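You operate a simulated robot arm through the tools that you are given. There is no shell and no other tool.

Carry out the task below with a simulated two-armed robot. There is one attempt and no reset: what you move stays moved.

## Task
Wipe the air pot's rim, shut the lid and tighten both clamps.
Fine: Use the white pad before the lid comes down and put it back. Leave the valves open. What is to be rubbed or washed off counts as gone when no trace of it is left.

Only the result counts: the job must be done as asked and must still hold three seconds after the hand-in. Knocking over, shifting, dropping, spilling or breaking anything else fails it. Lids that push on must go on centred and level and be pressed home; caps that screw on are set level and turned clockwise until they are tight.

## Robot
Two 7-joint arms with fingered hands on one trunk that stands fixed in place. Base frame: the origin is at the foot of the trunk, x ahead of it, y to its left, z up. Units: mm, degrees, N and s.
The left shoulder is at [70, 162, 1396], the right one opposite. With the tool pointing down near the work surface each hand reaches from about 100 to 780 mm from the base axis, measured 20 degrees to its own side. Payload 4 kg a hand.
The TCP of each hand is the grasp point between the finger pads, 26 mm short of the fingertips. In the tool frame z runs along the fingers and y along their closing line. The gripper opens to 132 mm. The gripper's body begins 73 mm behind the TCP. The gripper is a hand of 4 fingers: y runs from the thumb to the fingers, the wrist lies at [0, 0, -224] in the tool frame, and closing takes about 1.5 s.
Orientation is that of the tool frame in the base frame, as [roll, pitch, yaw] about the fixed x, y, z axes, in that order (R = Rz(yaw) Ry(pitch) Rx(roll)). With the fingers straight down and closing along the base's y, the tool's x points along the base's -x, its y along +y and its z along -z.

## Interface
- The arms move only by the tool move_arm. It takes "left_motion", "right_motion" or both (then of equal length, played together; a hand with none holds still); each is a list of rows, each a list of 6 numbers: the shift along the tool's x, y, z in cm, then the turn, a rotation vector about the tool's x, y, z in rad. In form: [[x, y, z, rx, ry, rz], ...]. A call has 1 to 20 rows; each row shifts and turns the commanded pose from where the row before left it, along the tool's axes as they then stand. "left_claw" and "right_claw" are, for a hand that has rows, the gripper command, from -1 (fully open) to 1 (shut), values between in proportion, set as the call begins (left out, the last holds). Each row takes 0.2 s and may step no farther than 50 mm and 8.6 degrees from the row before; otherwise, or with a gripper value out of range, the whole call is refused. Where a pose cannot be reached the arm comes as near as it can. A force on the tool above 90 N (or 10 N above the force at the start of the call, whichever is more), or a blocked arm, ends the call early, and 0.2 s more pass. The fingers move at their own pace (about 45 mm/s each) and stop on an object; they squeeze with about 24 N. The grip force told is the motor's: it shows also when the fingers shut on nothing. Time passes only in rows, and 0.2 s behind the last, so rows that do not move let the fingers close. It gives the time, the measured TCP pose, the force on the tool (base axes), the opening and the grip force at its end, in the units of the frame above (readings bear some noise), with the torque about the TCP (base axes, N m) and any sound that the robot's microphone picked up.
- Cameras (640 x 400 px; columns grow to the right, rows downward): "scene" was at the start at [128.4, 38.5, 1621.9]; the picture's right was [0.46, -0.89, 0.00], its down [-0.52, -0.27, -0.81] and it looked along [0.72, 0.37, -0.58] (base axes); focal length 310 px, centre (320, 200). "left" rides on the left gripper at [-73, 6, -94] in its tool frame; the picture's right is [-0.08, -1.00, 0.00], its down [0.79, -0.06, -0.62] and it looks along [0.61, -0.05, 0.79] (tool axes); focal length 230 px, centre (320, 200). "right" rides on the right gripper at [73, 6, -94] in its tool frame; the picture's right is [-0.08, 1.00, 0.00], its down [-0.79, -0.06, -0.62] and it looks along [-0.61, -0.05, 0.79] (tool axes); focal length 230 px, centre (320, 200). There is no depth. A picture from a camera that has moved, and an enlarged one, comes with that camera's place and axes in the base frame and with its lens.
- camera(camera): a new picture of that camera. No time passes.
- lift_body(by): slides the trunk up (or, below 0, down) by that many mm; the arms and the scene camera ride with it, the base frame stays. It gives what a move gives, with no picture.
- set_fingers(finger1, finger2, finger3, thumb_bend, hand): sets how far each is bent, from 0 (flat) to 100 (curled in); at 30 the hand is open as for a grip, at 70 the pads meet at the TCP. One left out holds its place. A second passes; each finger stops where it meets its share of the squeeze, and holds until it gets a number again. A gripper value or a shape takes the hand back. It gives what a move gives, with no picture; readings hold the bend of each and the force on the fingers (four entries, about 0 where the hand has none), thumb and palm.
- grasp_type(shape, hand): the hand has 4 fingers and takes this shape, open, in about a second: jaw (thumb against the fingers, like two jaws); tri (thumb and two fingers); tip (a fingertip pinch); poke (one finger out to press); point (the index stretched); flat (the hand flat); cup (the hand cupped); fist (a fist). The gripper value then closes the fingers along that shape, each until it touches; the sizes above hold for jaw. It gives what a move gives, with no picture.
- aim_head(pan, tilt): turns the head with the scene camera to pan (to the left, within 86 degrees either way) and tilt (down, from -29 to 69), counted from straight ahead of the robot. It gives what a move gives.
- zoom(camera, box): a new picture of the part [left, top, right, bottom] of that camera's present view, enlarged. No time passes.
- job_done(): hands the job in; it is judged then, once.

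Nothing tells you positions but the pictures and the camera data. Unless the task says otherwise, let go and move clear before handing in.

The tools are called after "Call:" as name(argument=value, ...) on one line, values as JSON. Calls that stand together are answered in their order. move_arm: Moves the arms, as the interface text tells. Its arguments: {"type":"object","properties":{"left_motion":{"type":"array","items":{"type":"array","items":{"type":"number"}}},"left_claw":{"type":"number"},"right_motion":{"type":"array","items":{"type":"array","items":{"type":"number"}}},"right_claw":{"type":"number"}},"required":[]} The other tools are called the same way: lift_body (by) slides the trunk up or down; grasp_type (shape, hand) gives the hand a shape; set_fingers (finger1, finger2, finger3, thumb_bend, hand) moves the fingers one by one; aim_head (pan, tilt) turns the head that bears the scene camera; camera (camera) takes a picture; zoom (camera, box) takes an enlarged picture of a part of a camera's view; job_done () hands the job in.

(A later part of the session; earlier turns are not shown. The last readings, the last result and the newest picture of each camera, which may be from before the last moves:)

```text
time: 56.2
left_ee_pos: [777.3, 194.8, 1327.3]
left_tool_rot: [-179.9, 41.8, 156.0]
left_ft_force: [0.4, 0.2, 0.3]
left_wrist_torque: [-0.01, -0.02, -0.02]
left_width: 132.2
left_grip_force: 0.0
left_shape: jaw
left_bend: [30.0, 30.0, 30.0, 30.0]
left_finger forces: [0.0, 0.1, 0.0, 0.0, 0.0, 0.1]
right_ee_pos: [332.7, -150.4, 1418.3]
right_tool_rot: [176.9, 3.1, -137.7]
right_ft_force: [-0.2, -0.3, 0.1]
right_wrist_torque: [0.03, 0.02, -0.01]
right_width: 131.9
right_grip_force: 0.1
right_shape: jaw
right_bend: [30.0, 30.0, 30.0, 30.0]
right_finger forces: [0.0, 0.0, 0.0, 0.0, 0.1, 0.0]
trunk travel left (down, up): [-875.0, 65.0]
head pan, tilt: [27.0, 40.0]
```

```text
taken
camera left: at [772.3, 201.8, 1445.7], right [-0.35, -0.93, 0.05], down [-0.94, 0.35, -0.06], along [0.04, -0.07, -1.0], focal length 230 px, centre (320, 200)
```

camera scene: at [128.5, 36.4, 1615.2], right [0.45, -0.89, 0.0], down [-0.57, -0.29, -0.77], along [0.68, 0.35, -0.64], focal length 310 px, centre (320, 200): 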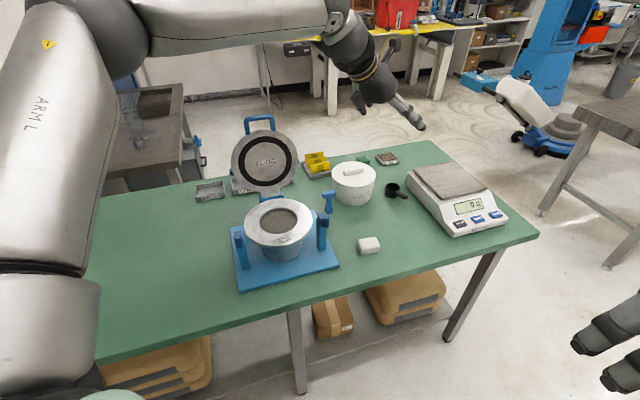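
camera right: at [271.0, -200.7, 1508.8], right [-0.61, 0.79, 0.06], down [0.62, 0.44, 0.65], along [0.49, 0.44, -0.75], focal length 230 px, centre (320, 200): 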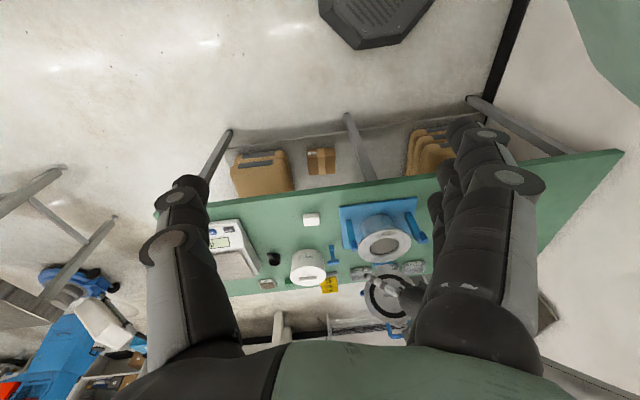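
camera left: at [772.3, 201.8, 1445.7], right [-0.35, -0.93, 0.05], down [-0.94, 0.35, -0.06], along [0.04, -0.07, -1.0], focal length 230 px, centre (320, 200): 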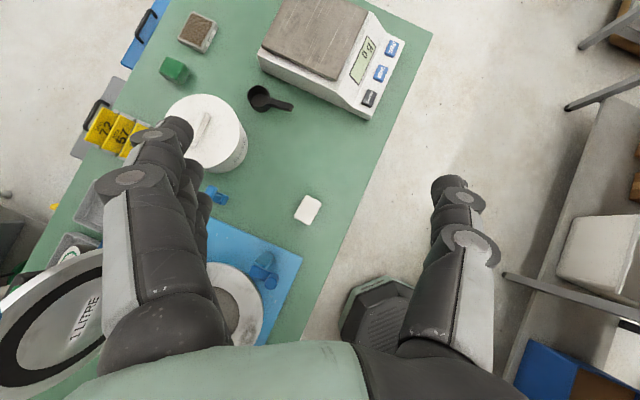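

Here the hand is free at (777, 195, 1327), but it would pass too near the right clamp knob (about 708, 308), and with this tilt the outer fingers would sit at uneven heights. I'll use a pinch of thumb and middle finger, so I'll curl the other two and look.

Call:
set_fingers(hand="left", finger1=100, finger2=30, finger3=100, thumb_bend=30)

Call:
camera(camera="left")

Call:
zoom(camera="scene", box=[310, 20, 450, 140])

```text
time: 57.2
left_ee_pos: [774.3, 195.1, 1330.4]
left_tool_rot: [-180.0, 41.9, 156.0]
left_ft_force: [1.0, 0.0, 0.5]
left_wrist_torque: [0.01, 0.01, -0.01]
left_width: 60.5
left_grip_force: 0.1
left_shape: fingers
left_bend: [100.0, 30.0, 100.0, 30.0]
left_finger forces: [0.1, 0.1, 0.0, 0.1, 0.0, 0.1]
right_ee_pos: [329.6, -151.1, 1419.0]
right_tool_rot: [176.9, 3.2, -137.8]
right_ft_force: [0.4, 1.1, 0.5]
right_wrist_torque: [0.0, 0.0, 0.01]
right_width: 131.7
right_grip_force: 0.0
right_shape: jaw
right_bend: [30.0, 30.0, 30.0, 30.0]
right_finger forces: [0.0, 0.0, 0.0, 0.0, 0.0, 0.0]
trunk travel left (down, up): [-875.0, 65.0]
head pan, tilt: [27.0, 40.0]
```

```text
taken
camera left: at [769.7, 202.0, 1447.3], right [-0.35, -0.93, 0.05], down [-0.93, 0.35, -0.07], along [0.04, -0.07, -1.0], focal length 230 px, centre (320, 200)
```

left: 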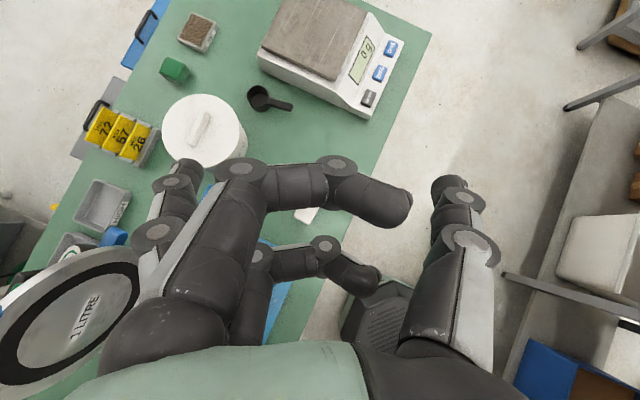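

```text
3.33 times, centred on (380, 80) of scene
camera zoom: at [125.6, 37.1, 1615.3], right [0.45, -0.89, 0.0], down [-0.57, -0.29, -0.77], along [0.68, 0.35, -0.64], focal length 1032 px, centre (120, 600)
```

zoom: 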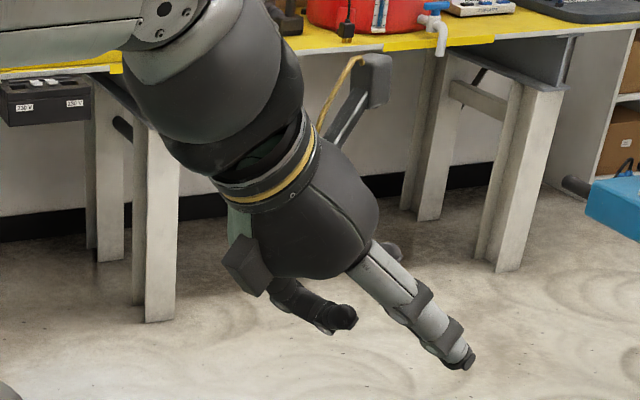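

Finger 1 and 3 hook across the palm when curled, leaving thumb and middle finger for a pinch. I'll turn slightly left (hand ~15° right of straight ahead) for clamp clearance, centre over the pad and lower the trunk most of the way.

Call:
move_arm(left_motion=[[0, 0, 0, -0.0528, 0, -0.0588], [0, 0, 0, -0.0528, 0, -0.0588]])

Call:
lift_body(by=-350)

Call:
camera(camera="left")

Call:
camera(camera="scene")

```text
time: 57.8
left_ee_pos: [777.0, 194.9, 1329.0]
left_tool_rot: [179.9, 41.9, 165.1]
left_ft_force: [-0.2, -0.1, 0.2]
left_wrist_torque: [-0.02, 0.0, -0.05]
left_width: 60.2
left_grip_force: 0.0
left_shape: fingers
left_bend: [100.0, 30.0, 100.0, 30.0]
left_finger forces: [0.0, 0.0, 0.0, 0.0, 0.0, 0.1]
right_ee_pos: [330.8, -149.8, 1418.4]
right_tool_rot: [176.9, 3.1, -137.8]
right_ft_force: [0.3, 0.7, -0.3]
right_wrist_torque: [0.02, -0.02, 0.02]
right_width: 131.9
right_grip_force: 0.1
right_shape: jaw
right_bend: [30.0, 30.0, 30.0, 30.0]
right_finger forces: [0.1, 0.0, 0.0, 0.0, 0.0, 0.0]
trunk travel left (down, up): [-875.0, 65.0]
head pan, tilt: [27.0, 40.0]
```

```text
time: 61.2
left_ee_pos: [776.6, 194.1, 978.2]
left_tool_rot: [-180.0, 41.9, 165.0]
left_ft_force: [-0.1, -0.1, -0.2]
left_wrist_torque: [0.0, 0.0, 0.01]
left_width: 60.6
left_grip_force: 0.2
left_shape: fingers
left_bend: [100.0, 30.0, 100.0, 30.0]
left_finger forces: [0.0, 0.1, 0.0, 0.0, 0.0, 0.0]
right_ee_pos: [329.6, -150.7, 1069.9]
right_tool_rot: [176.9, 3.1, -137.8]
right_ft_force: [-0.7, -0.6, 0.7]
right_wrist_torque: [0.01, -0.01, 0.0]
right_width: 132.0
right_grip_force: 0.0
right_shape: jaw
right_bend: [30.0, 30.0, 30.0, 30.0]
right_finger forces: [0.0, 0.0, 0.1, 0.0, 0.0, 0.1]
trunk travel left (down, up): [-525.0, 415.0]
head pan, tilt: [27.0, 40.0]
```

```text
taken
camera left: at [770.4, 200.8, 1096.9], right [-0.2, -0.98, 0.05], down [-0.98, 0.2, -0.07], along [0.05, -0.06, -1.0], focal length 230 px, centre (320, 200)
```

left: 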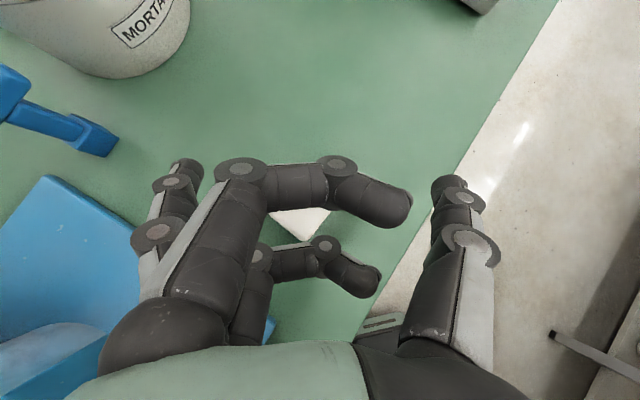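

```text
taken
camera scene: at [126.0, 37.0, 1265.3], right [0.45, -0.89, 0.0], down [-0.57, -0.29, -0.77], along [0.68, 0.35, -0.64], focal length 310 px, centre (320, 200)
```

scene: 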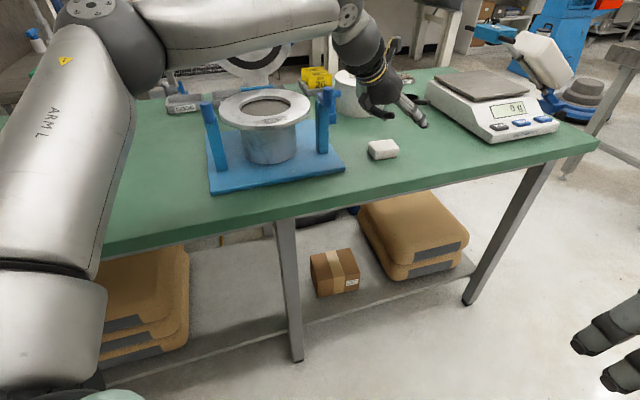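

The hand is about 85 mm above the pad and lined up well. I'll shift slightly, lower 60 mm more and check from the scene camera.

Call:
move_arm(left_motion=[[0.67, 0.28, -0.6, 0, 0, 0]])

Call:
lift_body(by=-60)

Call:
zoom(camera="scene", box=[290, 30, 450, 150])

Call:
camera(camera="left")

```text
time: 61.6
left_ee_pos: [768.9, 200.1, 978.8]
left_tool_rot: [179.9, 41.8, 165.2]
left_ft_force: [-0.2, 0.9, 0.5]
left_wrist_torque: [-0.02, -0.02, 0.0]
left_width: 60.6
left_grip_force: 0.1
left_shape: fingers
left_bend: [100.0, 30.0, 100.0, 30.0]
left_finger forces: [0.0, 0.1, 0.1, 0.1, 0.0, 0.1]
right_ee_pos: [328.7, -150.7, 1069.5]
right_tool_rot: [177.0, 3.3, -137.7]
right_ft_force: [0.3, -1.2, -0.4]
right_wrist_torque: [0.01, -0.04, 0.01]
right_width: 131.8
right_grip_force: 0.0
right_shape: jaw
right_bend: [30.0, 30.0, 30.0, 30.0]
right_finger forces: [0.1, 0.1, 0.0, 0.1, 0.1, 0.0]
trunk travel left (down, up): [-525.0, 415.0]
head pan, tilt: [27.0, 40.0]
```

```text
time: 62.6
left_ee_pos: [768.1, 200.2, 919.9]
left_tool_rot: [179.9, 41.9, 165.1]
left_ft_force: [0.0, -0.2, -0.2]
left_wrist_torque: [-0.05, -0.02, 0.0]
left_width: 60.5
left_grip_force: 0.0
left_shape: fingers
left_bend: [100.0, 30.0, 100.0, 30.0]
left_finger forces: [0.0, 0.0, 0.1, 0.1, 0.0, 0.0]
right_ee_pos: [330.2, -149.6, 1008.1]
right_tool_rot: [176.8, 3.2, -137.8]
right_ft_force: [-0.2, 0.8, 0.3]
right_wrist_torque: [0.01, -0.01, -0.01]
right_width: 132.0
right_grip_force: 0.1
right_shape: jaw
right_bend: [30.0, 30.0, 30.0, 30.0]
right_finger forces: [0.0, 0.0, 0.0, 0.0, 0.1, 0.1]
trunk travel left (down, up): [-465.0, 475.0]
head pan, tilt: [27.0, 40.0]
```

```text
3.33 times, centred on (370, 90) of scene
camera zoom: at [125.8, 37.0, 1205.3], right [0.45, -0.89, 0.0], down [-0.57, -0.29, -0.77], along [0.68, 0.35, -0.64], focal length 1032 px, centre (153, 567)
```

zoom: 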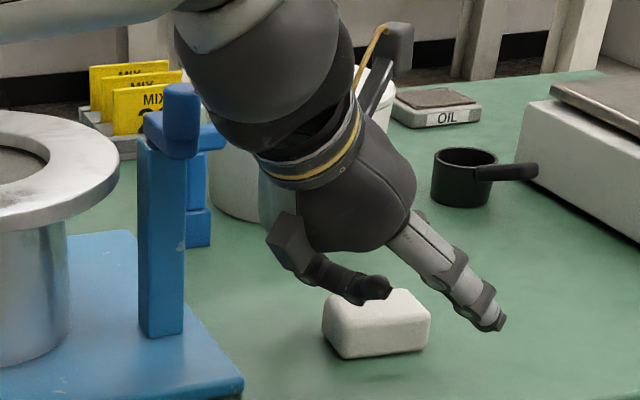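

```text
taken
camera left: at [761.9, 206.1, 1037.4], right [-0.2, -0.98, 0.05], down [-0.98, 0.2, -0.07], along [0.05, -0.06, -1.0], focal length 230 px, centre (320, 200)
```

left: 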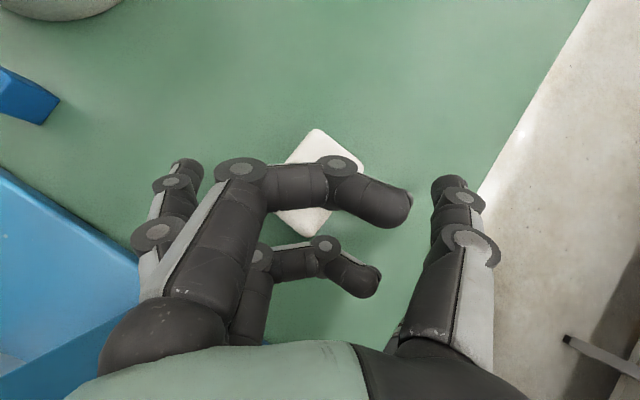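

The pad sits squarely between thumb and middle finger, turned about 40° to them. I'll lower 20 mm by trunk, then go down carefully with the arm, which stops on contact.

Call:
lift_body(by=-20)

Call:
move_arm(left_motion=[[0.27, 0, 0.3, 0, 0, 0], [0.27, 0, 0.3, 0, 0, 0]])

Call:
camera(camera="left")

Call:
zoom(camera="scene", box=[310, 0, 470, 120])

```text
time: 63.3
left_ee_pos: [768.7, 199.5, 900.3]
left_tool_rot: [-180.0, 41.9, 165.0]
left_ft_force: [-0.6, 0.8, -0.6]
left_wrist_torque: [0.0, -0.04, 0.0]
left_width: 60.5
left_grip_force: 0.1
left_shape: fingers
left_bend: [100.0, 30.0, 100.0, 30.0]
left_finger forces: [0.0, 0.0, 0.0, 0.0, 0.0, 0.0]
right_ee_pos: [329.4, -150.9, 988.2]
right_tool_rot: [176.9, 3.3, -137.8]
right_ft_force: [-0.3, -0.8, -0.3]
right_wrist_torque: [-0.02, 0.02, 0.02]
right_width: 132.0
right_grip_force: 0.2
right_shape: jaw
right_bend: [30.0, 30.0, 30.0, 30.0]
right_finger forces: [0.0, 0.1, 0.1, 0.0, 0.0, 0.0]
trunk travel left (down, up): [-445.0, 495.0]
head pan, tilt: [27.0, 40.0]
```

```text
time: 63.9
left_ee_pos: [768.1, 200.2, 890.7]
left_tool_rot: [-179.9, 41.8, 165.1]
left_ft_force: [-0.8, 0.1, 0.6]
left_wrist_torque: [-0.01, 0.04, 0.02]
left_width: 60.3
left_grip_force: 0.5
left_shape: fingers
left_bend: [100.0, 30.0, 100.0, 30.0]
left_finger forces: [0.1, 0.1, 1.0, 0.1, 0.0, 0.0]
right_ee_pos: [328.6, -149.5, 988.0]
right_tool_rot: [176.9, 3.0, -137.8]
right_ft_force: [-0.6, -0.3, 0.2]
right_wrist_torque: [0.0, 0.0, 0.01]
right_width: 131.9
right_grip_force: 0.0
right_shape: jaw
right_bend: [30.0, 30.0, 30.0, 30.0]
right_finger forces: [0.1, 0.0, 0.1, 0.0, 0.1, 0.1]
trunk travel left (down, up): [-445.0, 495.0]
head pan, tilt: [27.0, 40.0]
```

```text
taken
camera left: at [761.6, 205.9, 1008.5], right [-0.2, -0.98, 0.05], down [-0.98, 0.2, -0.06], along [0.05, -0.06, -1.0], focal length 230 px, centre (320, 200)
```

left: 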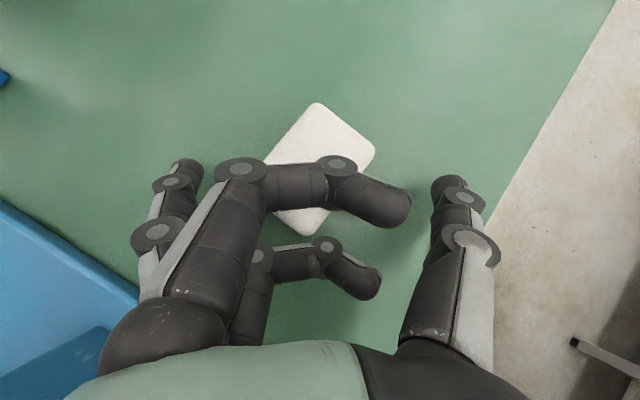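

```text
3.33 times, centred on (390, 60) of scene
camera zoom: at [125.7, 36.9, 1185.3], right [0.45, -0.89, 0.0], down [-0.57, -0.29, -0.77], along [0.68, 0.35, -0.64], focal length 1032 px, centre (87, 667)
```

zoom: 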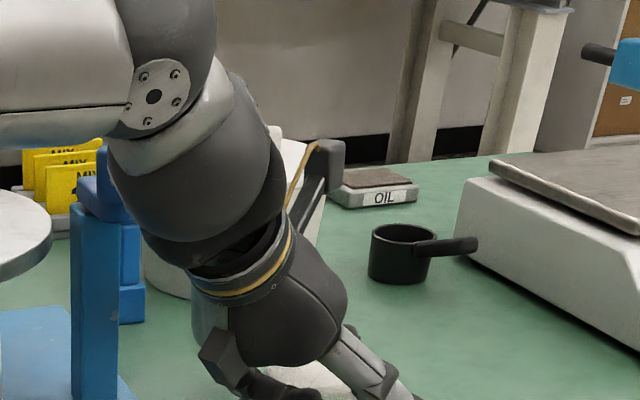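

The pad's corners are slightly ahead of the pinch line, which would squeeze it out forward. I'll move about 12 mm farther forward so thumb and finger meet the long sides, then close.

Call:
move_arm(left_motion=[[-0.96, 0, 0.73, 0, 0, 0]])

Call:
camera(camera="left")

```text
time: 64.3
left_ee_pos: [782.0, 196.4, 891.5]
left_tool_rot: [-180.0, 41.7, 165.1]
left_ft_force: [-0.3, -0.1, -0.5]
left_wrist_torque: [0.0, -0.01, -0.01]
left_width: 60.0
left_grip_force: 0.1
left_shape: fingers
left_bend: [100.0, 30.0, 100.0, 30.0]
left_finger forces: [0.0, 0.0, 0.0, 0.0, 0.1, 0.0]
right_ee_pos: [330.0, -149.3, 988.1]
right_tool_rot: [176.9, 3.1, -137.8]
right_ft_force: [0.8, 0.1, 0.4]
right_wrist_torque: [0.02, -0.01, 0.0]
right_width: 132.0
right_grip_force: 0.0
right_shape: jaw
right_bend: [30.0, 30.0, 30.0, 30.0]
right_finger forces: [0.0, 0.0, 0.0, 0.0, 0.0, 0.1]
trunk travel left (down, up): [-445.0, 495.0]
head pan, tilt: [27.0, 40.0]
```

```text
taken
camera left: at [775.0, 202.5, 1009.1], right [-0.2, -0.98, 0.05], down [-0.98, 0.2, -0.06], along [0.05, -0.06, -1.0], focal length 230 px, centre (320, 200)
```

left: 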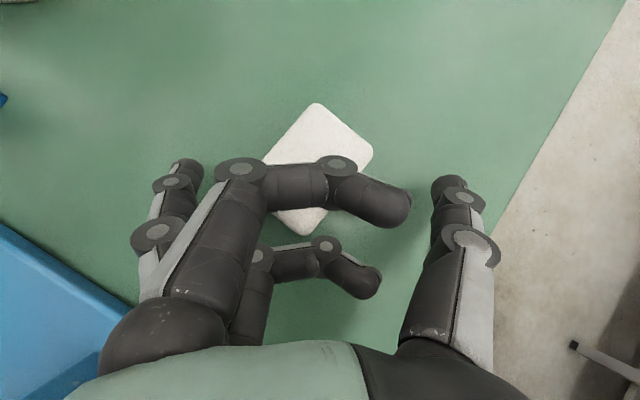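

The pad came along by about 13 mm because a curled finger was resting on it. I'll lift 6 mm to free it and then move forward over it.

Call:
move_arm(left_motion=[[-0.4, 0, -0.45, 0, 0, 0], [-0.93, 0, 0.835, 0, 0, 0]])

Call:
camera(camera="left")

```text
time: 64.9
left_ee_pos: [780.6, 197.8, 898.6]
left_tool_rot: [179.9, 41.9, 165.1]
left_ft_force: [0.0, -0.2, -0.6]
left_wrist_torque: [0.02, -0.02, -0.03]
left_width: 60.3
left_grip_force: 0.1
left_shape: fingers
left_bend: [100.0, 30.0, 100.0, 30.0]
left_finger forces: [0.0, 0.1, 0.0, 0.0, 0.0, 0.1]
left hand out of reach, approached as far as the arm can: row 2
right_ee_pos: [330.4, -151.7, 989.6]
right_tool_rot: [176.9, 3.1, -137.8]
right_ft_force: [-0.8, 0.7, -0.1]
right_wrist_torque: [0.0, 0.0, -0.02]
right_width: 131.9
right_grip_force: 0.1
right_shape: jaw
right_bend: [30.0, 30.0, 30.0, 30.0]
right_finger forces: [0.1, 0.0, 0.0, 0.0, 0.0, 0.1]
trunk travel left (down, up): [-445.0, 495.0]
head pan, tilt: [27.0, 40.0]
```

```text
taken
camera left: at [774.3, 202.9, 1015.9], right [-0.2, -0.98, 0.05], down [-0.98, 0.2, -0.06], along [0.05, -0.06, -1.0], focal length 230 px, centre (320, 200)
```

left: 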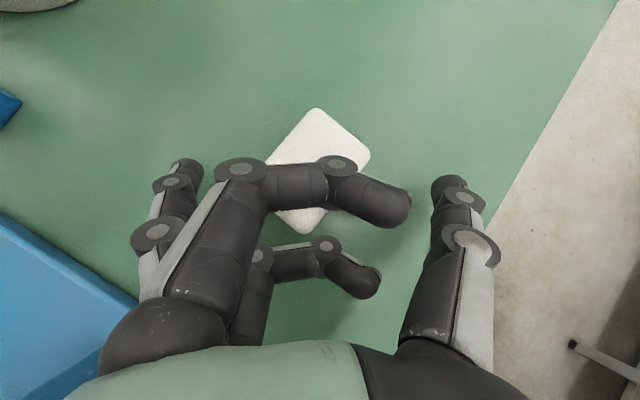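

The arm is at its limit here, so instead I'll use that contact: press the finger lightly on the pad and drag it about 80 mm toward the robot, where I can grip it better. It will be put back at its original place later.

Call:
move_arm(left_motion=[[0.35, 0, 0.39, 0, 0, 0], [0.35, 0, 0.39, 0, 0, 0]])

Call:
move_arm(left_motion=[[1.4, -0.71, -1.25, 0, 0, 0], [1.4, -0.71, -1.25, 0, 0, 0], [1.4, -0.71, -1.25, 0, 0, 0], [1.4, -0.71, -1.25, 0, 0, 0]])

Call:
camera(camera="left")

```text
time: 65.5
left_ee_pos: [779.7, 197.9, 888.0]
left_tool_rot: [-179.9, 42.0, 165.1]
left_ft_force: [-0.1, 0.4, -0.8]
left_wrist_torque: [-0.01, 0.01, 0.04]
left_width: 60.3
left_grip_force: 0.1
left_shape: fingers
left_bend: [100.0, 30.0, 100.0, 30.0]
left_finger forces: [0.0, 0.0, 0.0, 0.0, 0.0, 0.0]
right_ee_pos: [329.7, -150.2, 988.4]
right_tool_rot: [176.9, 3.1, -137.7]
right_ft_force: [0.1, -0.3, 0.2]
right_wrist_torque: [-0.02, 0.03, 0.02]
right_width: 131.9
right_grip_force: 0.1
right_shape: jaw
right_bend: [30.0, 30.0, 30.0, 30.0]
right_finger forces: [0.0, 0.0, 0.0, 0.1, 0.0, 0.0]
trunk travel left (down, up): [-445.0, 495.0]
head pan, tilt: [27.0, 40.0]
```

```text
time: 66.5
left_ee_pos: [698.7, 189.6, 888.7]
left_tool_rot: [180.0, 41.9, 165.1]
left_ft_force: [-0.5, -0.5, -0.1]
left_wrist_torque: [0.02, 0.0, 0.02]
left_width: 60.6
left_grip_force: 0.2
left_shape: fingers
left_bend: [100.0, 30.0, 100.0, 30.0]
left_finger forces: [0.1, 0.0, 0.1, 0.1, 0.0, 0.0]
right_ee_pos: [328.6, -151.2, 988.8]
right_tool_rot: [176.9, 3.2, -137.9]
right_ft_force: [-0.5, 0.1, 0.7]
right_wrist_torque: [-0.02, 0.01, -0.01]
right_width: 132.0
right_grip_force: 0.1
right_shape: jaw
right_bend: [30.0, 30.0, 30.0, 30.0]
right_finger forces: [0.0, 0.1, 0.1, 0.0, 0.0, 0.1]
trunk travel left (down, up): [-445.0, 495.0]
head pan, tilt: [27.0, 40.0]
```

```text
taken
camera left: at [692.6, 195.8, 1006.1], right [-0.2, -0.98, 0.05], down [-0.98, 0.2, -0.07], along [0.05, -0.06, -1.0], focal length 230 px, centre (320, 200)
```

left: 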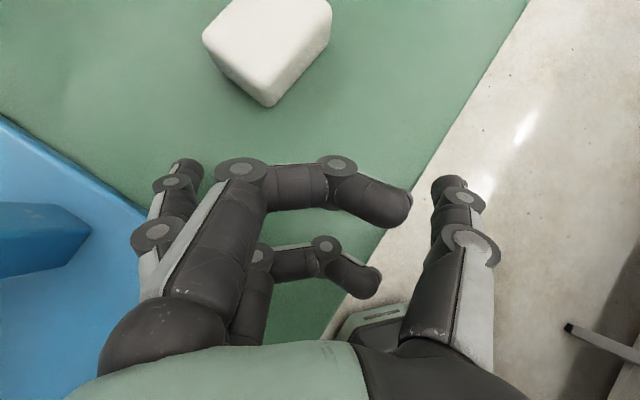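

The pad stayed put, so the lower curled finger had been pushing against its near edge rather than resting on top. I'll go back over the pad a few millimetres higher so that finger clears it, then pinch.

Call:
move_arm(left_motion=[[-0.8, 0, -0.89, 0, 0, 0], [-2.67, 1.48, 2.4, 0, 0, 0], [-2.67, 1.48, 2.4, 0, 0, 0]])

Call:
camera(camera="left")

```text
time: 67.3
left_ee_pos: [775.5, 200.8, 899.4]
left_tool_rot: [-180.0, 41.9, 165.1]
left_ft_force: [-0.7, 0.1, -0.5]
left_wrist_torque: [0.02, 0.01, 0.0]
left_width: 60.3
left_grip_force: 0.0
left_shape: fingers
left_bend: [100.0, 30.0, 100.0, 30.0]
left_finger forces: [0.0, 0.0, 0.1, 0.0, 0.0, 0.1]
right_ee_pos: [330.7, -150.0, 987.7]
right_tool_rot: [176.9, 3.1, -137.8]
right_ft_force: [0.0, -0.1, 0.5]
right_wrist_torque: [0.02, -0.02, 0.01]
right_width: 132.0
right_grip_force: 0.0
right_shape: jaw
right_bend: [30.0, 30.0, 30.0, 30.0]
right_finger forces: [0.0, 0.0, 0.0, 0.0, 0.0, 0.0]
trunk travel left (down, up): [-445.0, 495.0]
head pan, tilt: [27.0, 40.0]
```

```text
taken
camera left: at [770.3, 206.7, 1015.9], right [-0.2, -0.98, 0.05], down [-0.98, 0.2, -0.06], along [0.05, -0.06, -1.0], focal length 230 px, centre (320, 200)
```

left: 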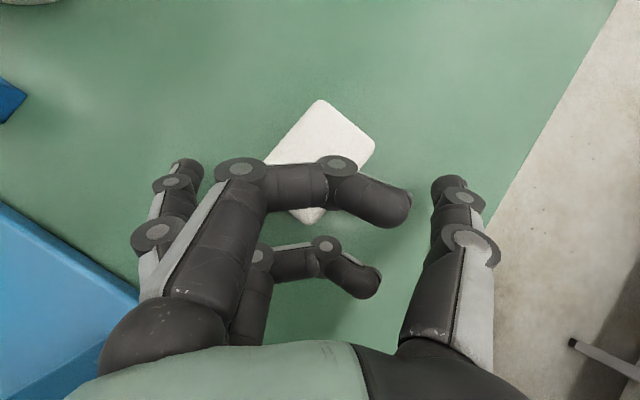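

The pinch line is still about 10 mm short of the pad's middle. I'll tilt 8° more to gain reach, move forward above the pad, and come straight down.

Call:
move_arm(left_motion=[[0, 0, 0, 0, -0.14, 0], [-0.77, 0, 0.92, 0, 0, 0]])

Call:
camera(camera="left")

```text
time: 67.9
left_ee_pos: [787.7, 195.9, 900.2]
left_tool_rot: [179.9, 49.8, 165.0]
left_ft_force: [-0.6, -0.4, -0.1]
left_wrist_torque: [0.0, -0.01, -0.01]
left_width: 60.3
left_grip_force: 0.1
left_shape: fingers
left_bend: [100.0, 30.0, 100.0, 30.0]
left_finger forces: [0.0, 0.1, 0.0, 0.1, 0.0, 0.0]
right_ee_pos: [330.0, -151.9, 988.3]
right_tool_rot: [176.9, 3.2, -137.8]
right_ft_force: [-0.8, 0.2, -0.3]
right_wrist_torque: [0.02, -0.02, -0.02]
right_width: 131.9
right_grip_force: 0.1
right_shape: jaw
right_bend: [30.0, 30.0, 30.0, 30.0]
right_finger forces: [0.0, 0.0, 0.0, 0.0, 0.0, 0.1]
trunk travel left (down, up): [-445.0, 495.0]
head pan, tilt: [27.0, 40.0]
```

```text
taken
camera left: at [765.3, 205.9, 1015.9], right [-0.21, -0.98, 0.06], down [-0.96, 0.19, -0.2], along [0.19, -0.1, -0.98], focal length 230 px, centre (320, 200)
```

left: 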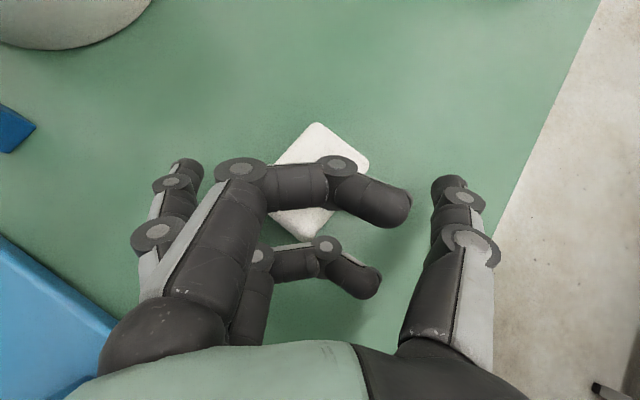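

The pad is now centred between thumb and finger. I'll go down 7 mm with a slight forward step, then close thumb and middle finger.

Call:
move_arm(left_motion=[[0.21, 0, 0.83, 0, 0, 0]])

Call:
set_fingers(hand="left", finger2=52, thumb_bend=52)

Call:
camera(camera="left")

```text
time: 68.3
left_ee_pos: [790.7, 197.3, 898.9]
left_tool_rot: [179.9, 50.4, 165.1]
left_ft_force: [-10.7, 10.7, 16.6]
left_wrist_torque: [0.27, 0.46, -0.14]
left_width: 60.4
left_grip_force: 9.1
left_shape: fingers
left_bend: [100.0, 30.0, 100.0, 30.0]
left_finger forces: [0.0, 0.1, 18.7, 0.1, 0.1, 0.0]
right_ee_pos: [326.3, -150.3, 989.2]
right_tool_rot: [177.1, 3.2, -137.7]
right_ft_force: [-0.1, -1.1, -0.1]
right_wrist_torque: [0.0, -0.01, -0.01]
right_width: 131.8
right_grip_force: 0.1
right_shape: jaw
right_bend: [30.0, 30.0, 30.0, 30.0]
right_finger forces: [0.0, 0.0, 0.0, 0.1, 0.1, 0.0]
trunk travel left (down, up): [-445.0, 495.0]
head pan, tilt: [27.0, 40.0]
```

```text
time: 69.3
left_ee_pos: [791.0, 195.3, 893.4]
left_tool_rot: [-180.0, 49.8, 164.9]
left_ft_force: [0.0, -0.3, 0.1]
left_wrist_torque: [0.02, 0.0, 0.0]
left_width: 46.3
left_grip_force: 0.1
left_shape: fingers
left_bend: [100.0, 52.0, 100.0, 52.0]
left_finger forces: [0.0, 0.0, 0.0, 0.0, 0.0, 0.0]
right_ee_pos: [329.8, -150.6, 989.9]
right_tool_rot: [176.9, 3.1, -137.8]
right_ft_force: [0.1, -0.1, -0.4]
right_wrist_torque: [0.0, -0.02, 0.02]
right_width: 131.8
right_grip_force: 0.1
right_shape: jaw
right_bend: [30.0, 30.0, 30.0, 30.0]
right_finger forces: [0.0, 0.1, 0.0, 0.0, 0.1, 0.0]
trunk travel left (down, up): [-445.0, 495.0]
head pan, tilt: [27.0, 40.0]
```

```text
taken
camera left: at [770.4, 205.6, 1008.2], right [-0.21, -0.98, 0.06], down [-0.96, 0.19, -0.2], along [0.19, -0.1, -0.98], focal length 230 px, centre (320, 200)
```

left: 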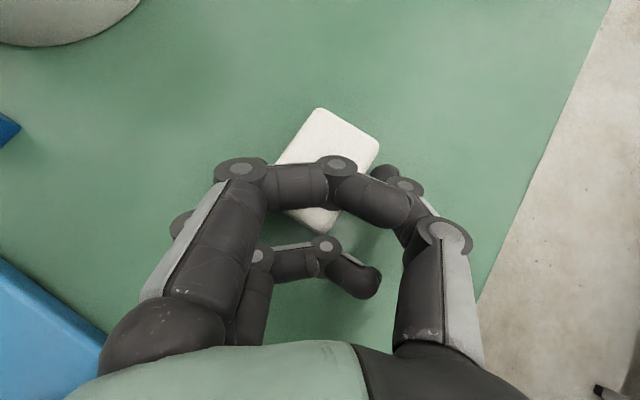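

The lower curled finger touched the pad and turned it a little, and the pinch line is still about 5 mm short. I'll look at the arm's posture and the scene before closing any further.

Call:
camera(camera="scene")

Call:
aim_head(pan=15, tilt=20)

Call:
camera(camera="scene")

Call:
zoom(camera="scene", box=[300, 130, 460, 250])

```text
taken
camera scene: at [125.9, 37.0, 1185.3], right [0.45, -0.89, 0.0], down [-0.57, -0.29, -0.77], along [0.68, 0.35, -0.64], focal length 310 px, centre (320, 200)
```

scene: 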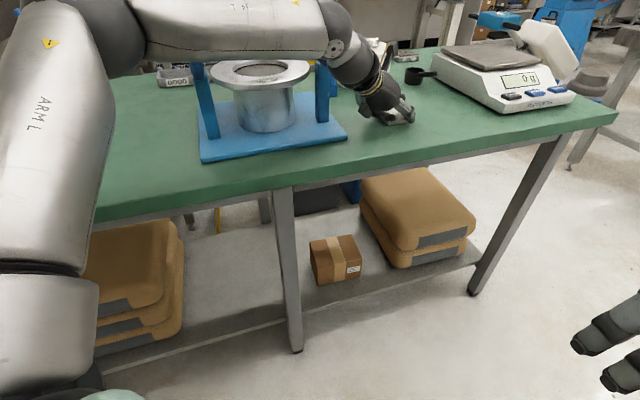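

```text
time: 70.1
left_ee_pos: [792.1, 196.2, 893.4]
left_tool_rot: [-180.0, 50.0, 165.1]
left_ft_force: [-0.4, 0.1, 0.4]
left_wrist_torque: [0.02, -0.01, 0.0]
left_width: 46.4
left_grip_force: 0.0
left_shape: fingers
left_bend: [100.0, 52.0, 100.0, 52.0]
left_finger forces: [0.0, 0.0, 0.0, 0.1, 0.1, 0.0]
right_ee_pos: [329.6, -151.0, 989.3]
right_tool_rot: [176.9, 3.1, -137.8]
right_ft_force: [-0.7, 0.1, 0.7]
right_wrist_torque: [-0.03, 0.01, 0.01]
right_width: 132.1
right_grip_force: 0.0
right_shape: jaw
right_bend: [30.0, 30.0, 30.0, 30.0]
right_finger forces: [0.1, 0.0, 0.0, 0.0, 0.0, 0.0]
trunk travel left (down, up): [-445.0, 495.0]
head pan, tilt: [15.0, 20.0]
```

```text
taken
camera scene: at [140.3, 22.5, 1216.6], right [0.26, -0.97, 0.0], down [-0.33, -0.09, -0.94], along [0.91, 0.24, -0.34], focal length 310 px, centre (320, 200)
```

scene: 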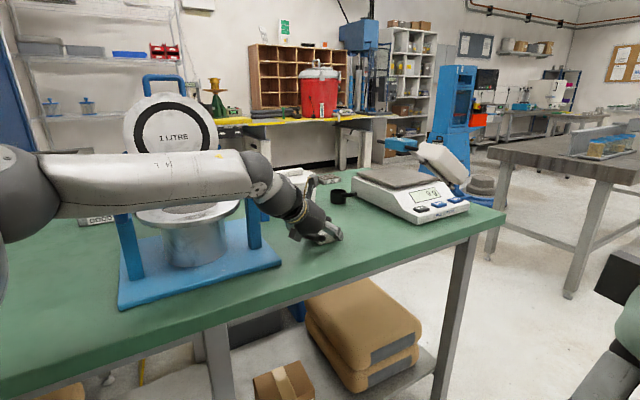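

```text
3.33 times, centred on (380, 190) of scene
camera zoom: at [140.3, 22.5, 1216.6], right [0.26, -0.97, 0.0], down [-0.33, -0.09, -0.94], along [0.91, 0.24, -0.34], focal length 1032 px, centre (120, 233)
```

zoom: 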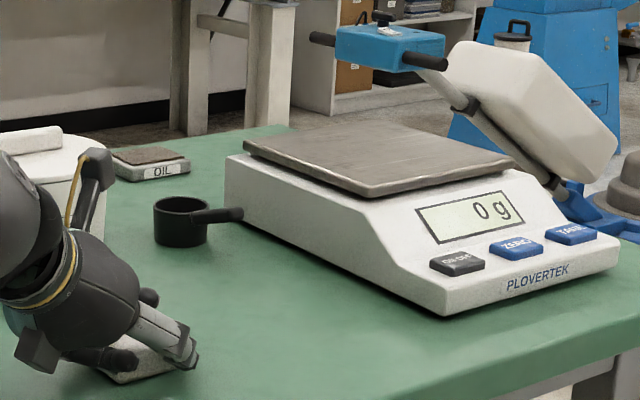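

The arm and clamps are clear of each other. The finger pads are 20 mm wide and overlap the pad's corner, so I'll go on closing in small steps and watch how the pad turns.

Call:
set_fingers(hand="left", finger2=57, thumb_bend=57)

Call:
camera(camera="left")

Call:
zoom(camera="scene", box=[270, 190, 370, 260])

```text
time: 71.1
left_ee_pos: [792.4, 196.1, 892.9]
left_tool_rot: [-179.9, 49.9, 165.1]
left_ft_force: [-0.4, -0.4, 0.1]
left_wrist_torque: [0.01, 0.04, -0.03]
left_width: 45.1
left_grip_force: 1.8
left_shape: fingers
left_bend: [100.0, 54.0, 100.0, 55.0]
left_finger forces: [0.0, 1.4, 0.1, 0.0, 1.3, 0.1]
right_ee_pos: [331.2, -150.5, 989.0]
right_tool_rot: [176.9, 3.1, -137.8]
right_ft_force: [-0.3, 0.4, 0.0]
right_wrist_torque: [-0.01, -0.03, 0.0]
right_width: 132.0
right_grip_force: 0.0
right_shape: jaw
right_bend: [30.0, 30.0, 30.0, 30.0]
right_finger forces: [0.0, 0.1, 0.0, 0.0, 0.1, 0.0]
trunk travel left (down, up): [-445.0, 495.0]
head pan, tilt: [15.0, 20.0]
```

```text
taken
camera left: at [770.6, 205.7, 1008.2], right [-0.21, -0.98, 0.06], down [-0.96, 0.19, -0.2], along [0.19, -0.1, -0.98], focal length 230 px, centre (320, 200)
```

left: 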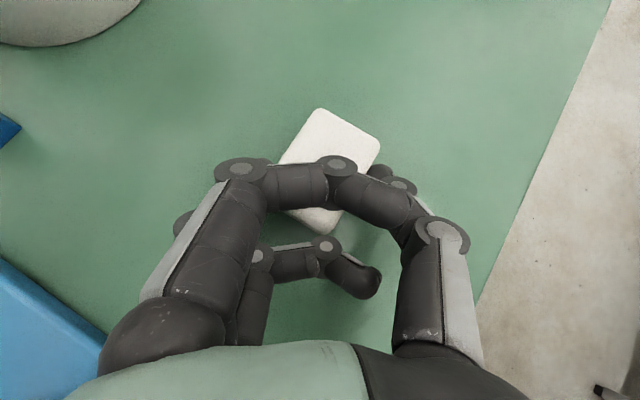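

```text
5.71 times, centred on (320, 225) of scene
camera zoom: at [140.3, 22.5, 1216.7], right [0.26, -0.97, 0.0], down [-0.33, -0.09, -0.94], along [0.91, 0.24, -0.34], focal length 1770 px, centre (320, 57)
```

zoom: 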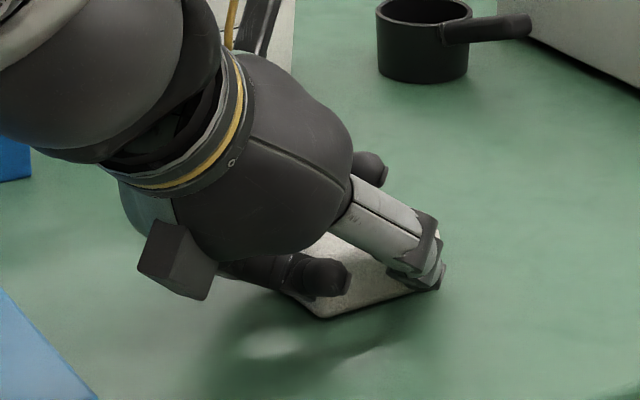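

Thumb and middle finger both touch the pad now with about 1.4 N each, and it hasn't slipped out. I'll squeeze more.

Call:
set_fingers(hand="left", finger2=75, thumb_bend=75)

Call:
camera(camera="left")

Call:
zoom(camera="scene", box=[270, 190, 370, 260])

```text
time: 72.1
left_ee_pos: [793.8, 196.4, 892.5]
left_tool_rot: [180.0, 49.9, 165.0]
left_ft_force: [0.8, -0.7, -0.1]
left_wrist_torque: [0.0, 0.01, 0.01]
left_width: 40.8
left_grip_force: 11.8
left_shape: fingers
left_bend: [100.0, 54.0, 100.0, 66.0]
left_finger forces: [0.0, 12.8, 0.0, 0.1, 10.9, 0.0]
right_ee_pos: [330.6, -150.4, 988.4]
right_tool_rot: [176.9, 3.1, -137.9]
right_ft_force: [0.2, -0.4, -0.2]
right_wrist_torque: [0.02, -0.03, 0.03]
right_width: 131.8
right_grip_force: 0.0
right_shape: jaw
right_bend: [30.0, 30.0, 30.0, 30.0]
right_finger forces: [0.0, 0.0, 0.1, 0.0, 0.1, 0.1]
trunk travel left (down, up): [-445.0, 495.0]
head pan, tilt: [15.0, 20.0]
```

```text
taken
camera left: at [770.6, 205.7, 1008.1], right [-0.21, -0.98, 0.06], down [-0.96, 0.19, -0.2], along [0.19, -0.1, -0.98], focal length 230 px, centre (320, 200)
```

left: 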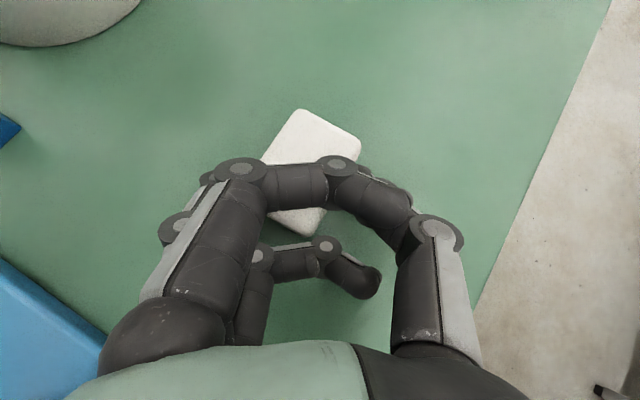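

```text
5.71 times, centred on (320, 225) of scene
camera zoom: at [140.4, 22.5, 1216.7], right [0.26, -0.97, 0.0], down [-0.33, -0.09, -0.94], along [0.91, 0.24, -0.34], focal length 1770 px, centre (320, 57)
```

zoom: 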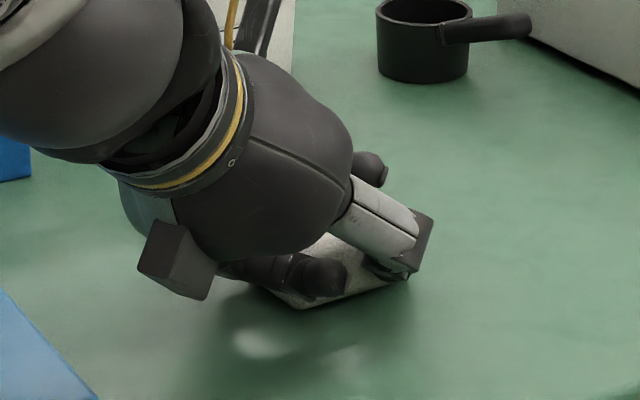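

The pad is gripped with about 12 N. I'll lift 15 mm with the trunk and check that it comes along.

Call:
lift_body(by=20)

Call:
camera(camera="left")

Call:
zoom(camera="scene", box=[270, 190, 370, 260])

```text
time: 72.8
left_ee_pos: [793.6, 195.3, 911.3]
left_tool_rot: [179.9, 49.9, 165.0]
left_ft_force: [0.3, -0.6, -0.4]
left_wrist_torque: [-0.02, 0.0, 0.0]
left_width: 40.8
left_grip_force: 11.7
left_shape: fingers
left_bend: [100.0, 54.0, 100.0, 66.0]
left_finger forces: [0.0, 12.8, 0.0, 0.0, 10.9, 0.0]
right_ee_pos: [330.4, -151.0, 1008.7]
right_tool_rot: [176.8, 3.1, -137.8]
right_ft_force: [-0.5, -0.4, 0.0]
right_wrist_torque: [-0.04, 0.01, -0.06]
right_width: 131.7
right_grip_force: 0.0
right_shape: jaw
right_bend: [30.0, 30.0, 30.0, 30.0]
right_finger forces: [0.1, 0.0, 0.1, 0.0, 0.0, 0.1]
trunk travel left (down, up): [-465.0, 475.0]
head pan, tilt: [15.0, 20.0]
```

```text
taken
camera left: at [771.0, 205.8, 1027.9], right [-0.21, -0.98, 0.06], down [-0.96, 0.19, -0.2], along [0.19, -0.1, -0.98], focal length 230 px, centre (320, 200)
```

left: 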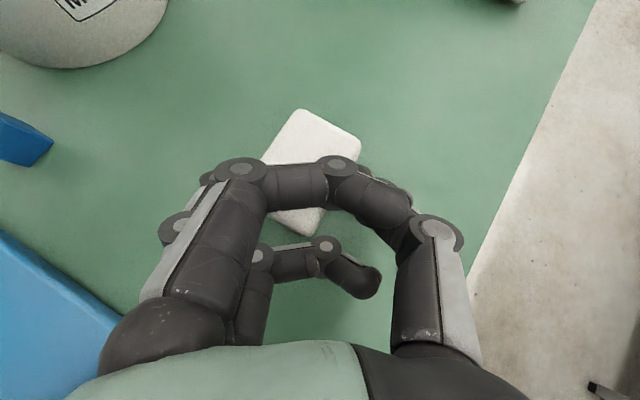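

```text
5.71 times, centred on (320, 225) of scene
camera zoom: at [140.8, 22.5, 1236.6], right [0.26, -0.97, 0.0], down [-0.33, -0.09, -0.94], along [0.91, 0.24, -0.34], focal length 1770 px, centre (320, 57)
```

zoom: 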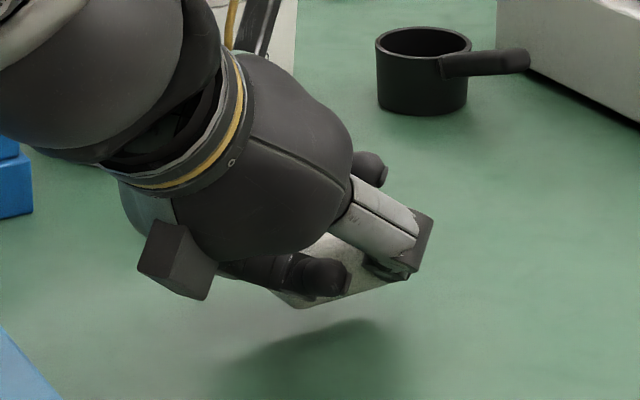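

The pad is held well, level, about 27 mm below the grasp point. I'll raise the trunk 200 mm to clear the clamps, move over toward the pot's front rim, and turn the hand to face it.

Call:
lift_body(by=200)

Call:
move_arm(left_motion=[[2.43, 1.66, -2.89, 0, 0, 0], [2.43, 1.66, -2.89, 0, 0, 0], [2.43, 1.66, -2.89, 0, 0, 0], [2.43, 1.66, -2.89, 0, 0, 0], [2.43, 1.66, -2.89, 0, 0, 0], [2.43, 1.66, -2.89, 0, 0, 0], [0, 0, 0, -0.0996, 0, -0.0836], [0, 0, 0, -0.0996, 0, -0.0836], [0, 0, 0, -0.0996, 0, -0.0836], [0, 0, 0, -0.0996, 0, -0.0836]])

Call:
aim_head(pan=33, tilt=35)

Call:
camera(camera="left")

Call:
camera(camera="scene")

```text
time: 75.0
left_ee_pos: [793.0, 195.7, 1113.3]
left_tool_rot: [-180.0, 49.9, 165.2]
left_ft_force: [-0.6, 0.3, -0.9]
left_wrist_torque: [0.01, 0.02, 0.01]
left_width: 40.7
left_grip_force: 11.9
left_shape: fingers
left_bend: [100.0, 54.0, 100.0, 66.0]
left_finger forces: [0.0, 12.8, 0.0, 0.0, 10.8, 0.0]
right_ee_pos: [330.8, -151.0, 1209.2]
right_tool_rot: [176.9, 3.0, -137.8]
right_ft_force: [-0.1, 0.4, 0.2]
right_wrist_torque: [0.0, -0.03, 0.03]
right_width: 132.1
right_grip_force: 0.0
right_shape: jaw
right_bend: [30.0, 30.0, 30.0, 30.0]
right_finger forces: [0.0, 0.0, 0.0, 0.0, 0.0, 0.1]
trunk travel left (down, up): [-665.0, 275.0]
head pan, tilt: [15.0, 20.0]
```

```text
time: 77.2
left_ee_pos: [600.6, 347.5, 1114.8]
left_tool_rot: [179.9, 49.9, -165.2]
left_ft_force: [0.1, -0.5, -0.1]
left_wrist_torque: [-0.01, -0.03, 0.0]
left_width: 40.5
left_grip_force: 12.1
left_shape: fingers
left_bend: [100.0, 54.0, 100.0, 66.0]
left_finger forces: [0.0, 12.8, 0.0, 0.0, 10.7, 0.0]
right_ee_pos: [330.6, -152.0, 1207.0]
right_tool_rot: [176.8, 3.1, -137.8]
right_ft_force: [0.3, -0.2, 1.1]
right_wrist_torque: [-0.03, 0.02, 0.02]
right_width: 131.8
right_grip_force: 0.0
right_shape: jaw
right_bend: [30.0, 30.0, 30.0, 30.0]
right_finger forces: [0.0, 0.1, 0.0, 0.1, 0.0, 0.0]
trunk travel left (down, up): [-665.0, 275.0]
head pan, tilt: [15.0, 20.0]
```

```text
time: 78.0
left_ee_pos: [599.1, 351.6, 1113.2]
left_tool_rot: [179.9, 49.9, -165.3]
left_ft_force: [-0.6, -0.2, -0.5]
left_wrist_torque: [-0.04, 0.03, -0.01]
left_width: 40.7
left_grip_force: 11.9
left_shape: fingers
left_bend: [100.0, 54.0, 100.0, 66.0]
left_finger forces: [0.0, 12.8, 0.2, 0.1, 10.7, 0.0]
right_ee_pos: [329.5, -150.5, 1209.0]
right_tool_rot: [177.0, 3.1, -137.7]
right_ft_force: [0.7, 1.0, -0.1]
right_wrist_torque: [0.01, 0.0, -0.02]
right_width: 131.7
right_grip_force: 0.1
right_shape: jaw
right_bend: [30.0, 30.0, 30.0, 30.0]
right_finger forces: [0.1, 0.1, 0.0, 0.0, 0.0, 0.0]
trunk travel left (down, up): [-665.0, 275.0]
head pan, tilt: [33.0, 35.0]
```

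```text
taken
camera left: at [574.3, 347.8, 1228.9], right [0.3, -0.95, 0.06], down [-0.93, -0.31, -0.2], along [0.21, 0.01, -0.98], focal length 230 px, centre (320, 200)
```

left: 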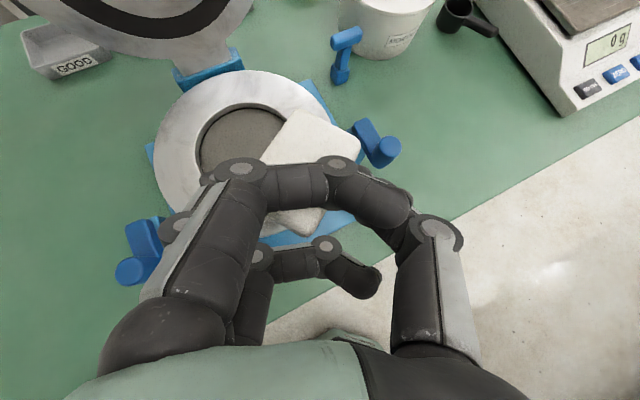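

```text
taken
camera scene: at [124.0, 46.8, 1412.9], right [0.54, -0.84, 0.0], down [-0.48, -0.31, -0.82], along [0.69, 0.45, -0.57], focal length 310 px, centre (320, 200)
```

scene: 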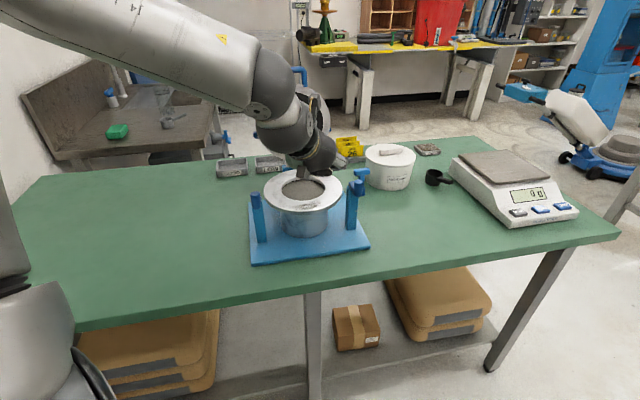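

Over the pot everything is reachable, and the left camera confirms the rim centre near (656, 444). The smudge spans roughly (582, 417) to (634, 378) on the front rim, so I'll bring the pad to 25 mm above its middle and check.

Call:
move_arm(left_motion=[[2.05, 1.17, 1.91, 0, 0, 0], [2.05, 1.17, 1.91, 0, 0, 0], [2.05, 1.17, 1.91, 0, 0, 0]])

Call:
camera(camera="left")

Call:
zoom(camera="scene", box=[240, 130, 380, 230])

```text
time: 78.8
left_ee_pos: [594.0, 384.8, 1027.2]
left_tool_rot: [179.9, 50.0, -165.2]
left_ft_force: [0.6, -0.1, -0.8]
left_wrist_torque: [-0.01, 0.02, 0.01]
left_width: 40.5
left_grip_force: 11.3
left_shape: fingers
left_bend: [100.0, 54.0, 100.0, 66.0]
left_finger forces: [0.0, 12.8, 0.0, 0.1, 10.7, 0.1]
right_ee_pos: [330.6, -149.2, 1209.4]
right_tool_rot: [176.8, 3.1, -137.7]
right_ft_force: [1.1, -0.2, 0.6]
right_wrist_torque: [-0.05, 0.02, 0.04]
right_width: 131.9
right_grip_force: 0.1
right_shape: jaw
right_bend: [30.0, 30.0, 30.0, 30.0]
right_finger forces: [0.1, 0.0, 0.0, 0.0, 0.0, 0.1]
trunk travel left (down, up): [-665.0, 275.0]
head pan, tilt: [33.0, 35.0]
```

```text
taken
camera left: at [568.5, 382.4, 1142.6], right [0.3, -0.95, 0.06], down [-0.93, -0.31, -0.2], along [0.21, 0.01, -0.98], focal length 230 px, centre (320, 200)
```

left: 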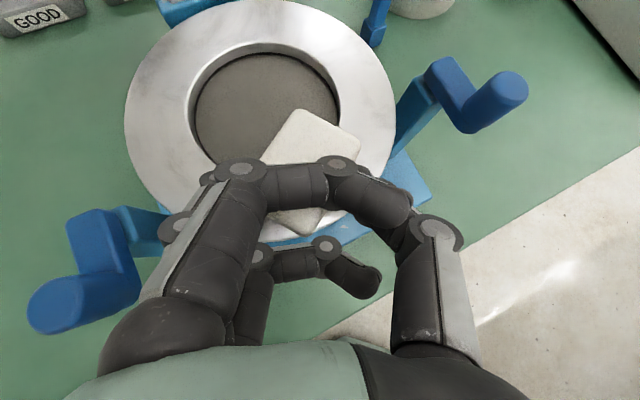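

```text
4.00 times, centred on (310, 180) of scene
camera zoom: at [124.7, 47.2, 1412.8], right [0.55, -0.84, 0.0], down [-0.48, -0.31, -0.82], along [0.69, 0.45, -0.57], focal length 1239 px, centre (360, 280)
```

zoom: 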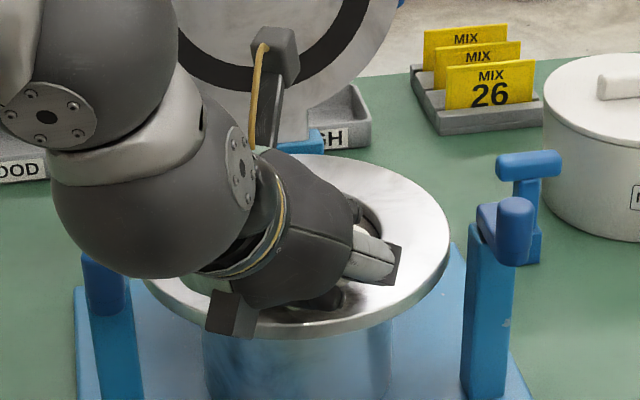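

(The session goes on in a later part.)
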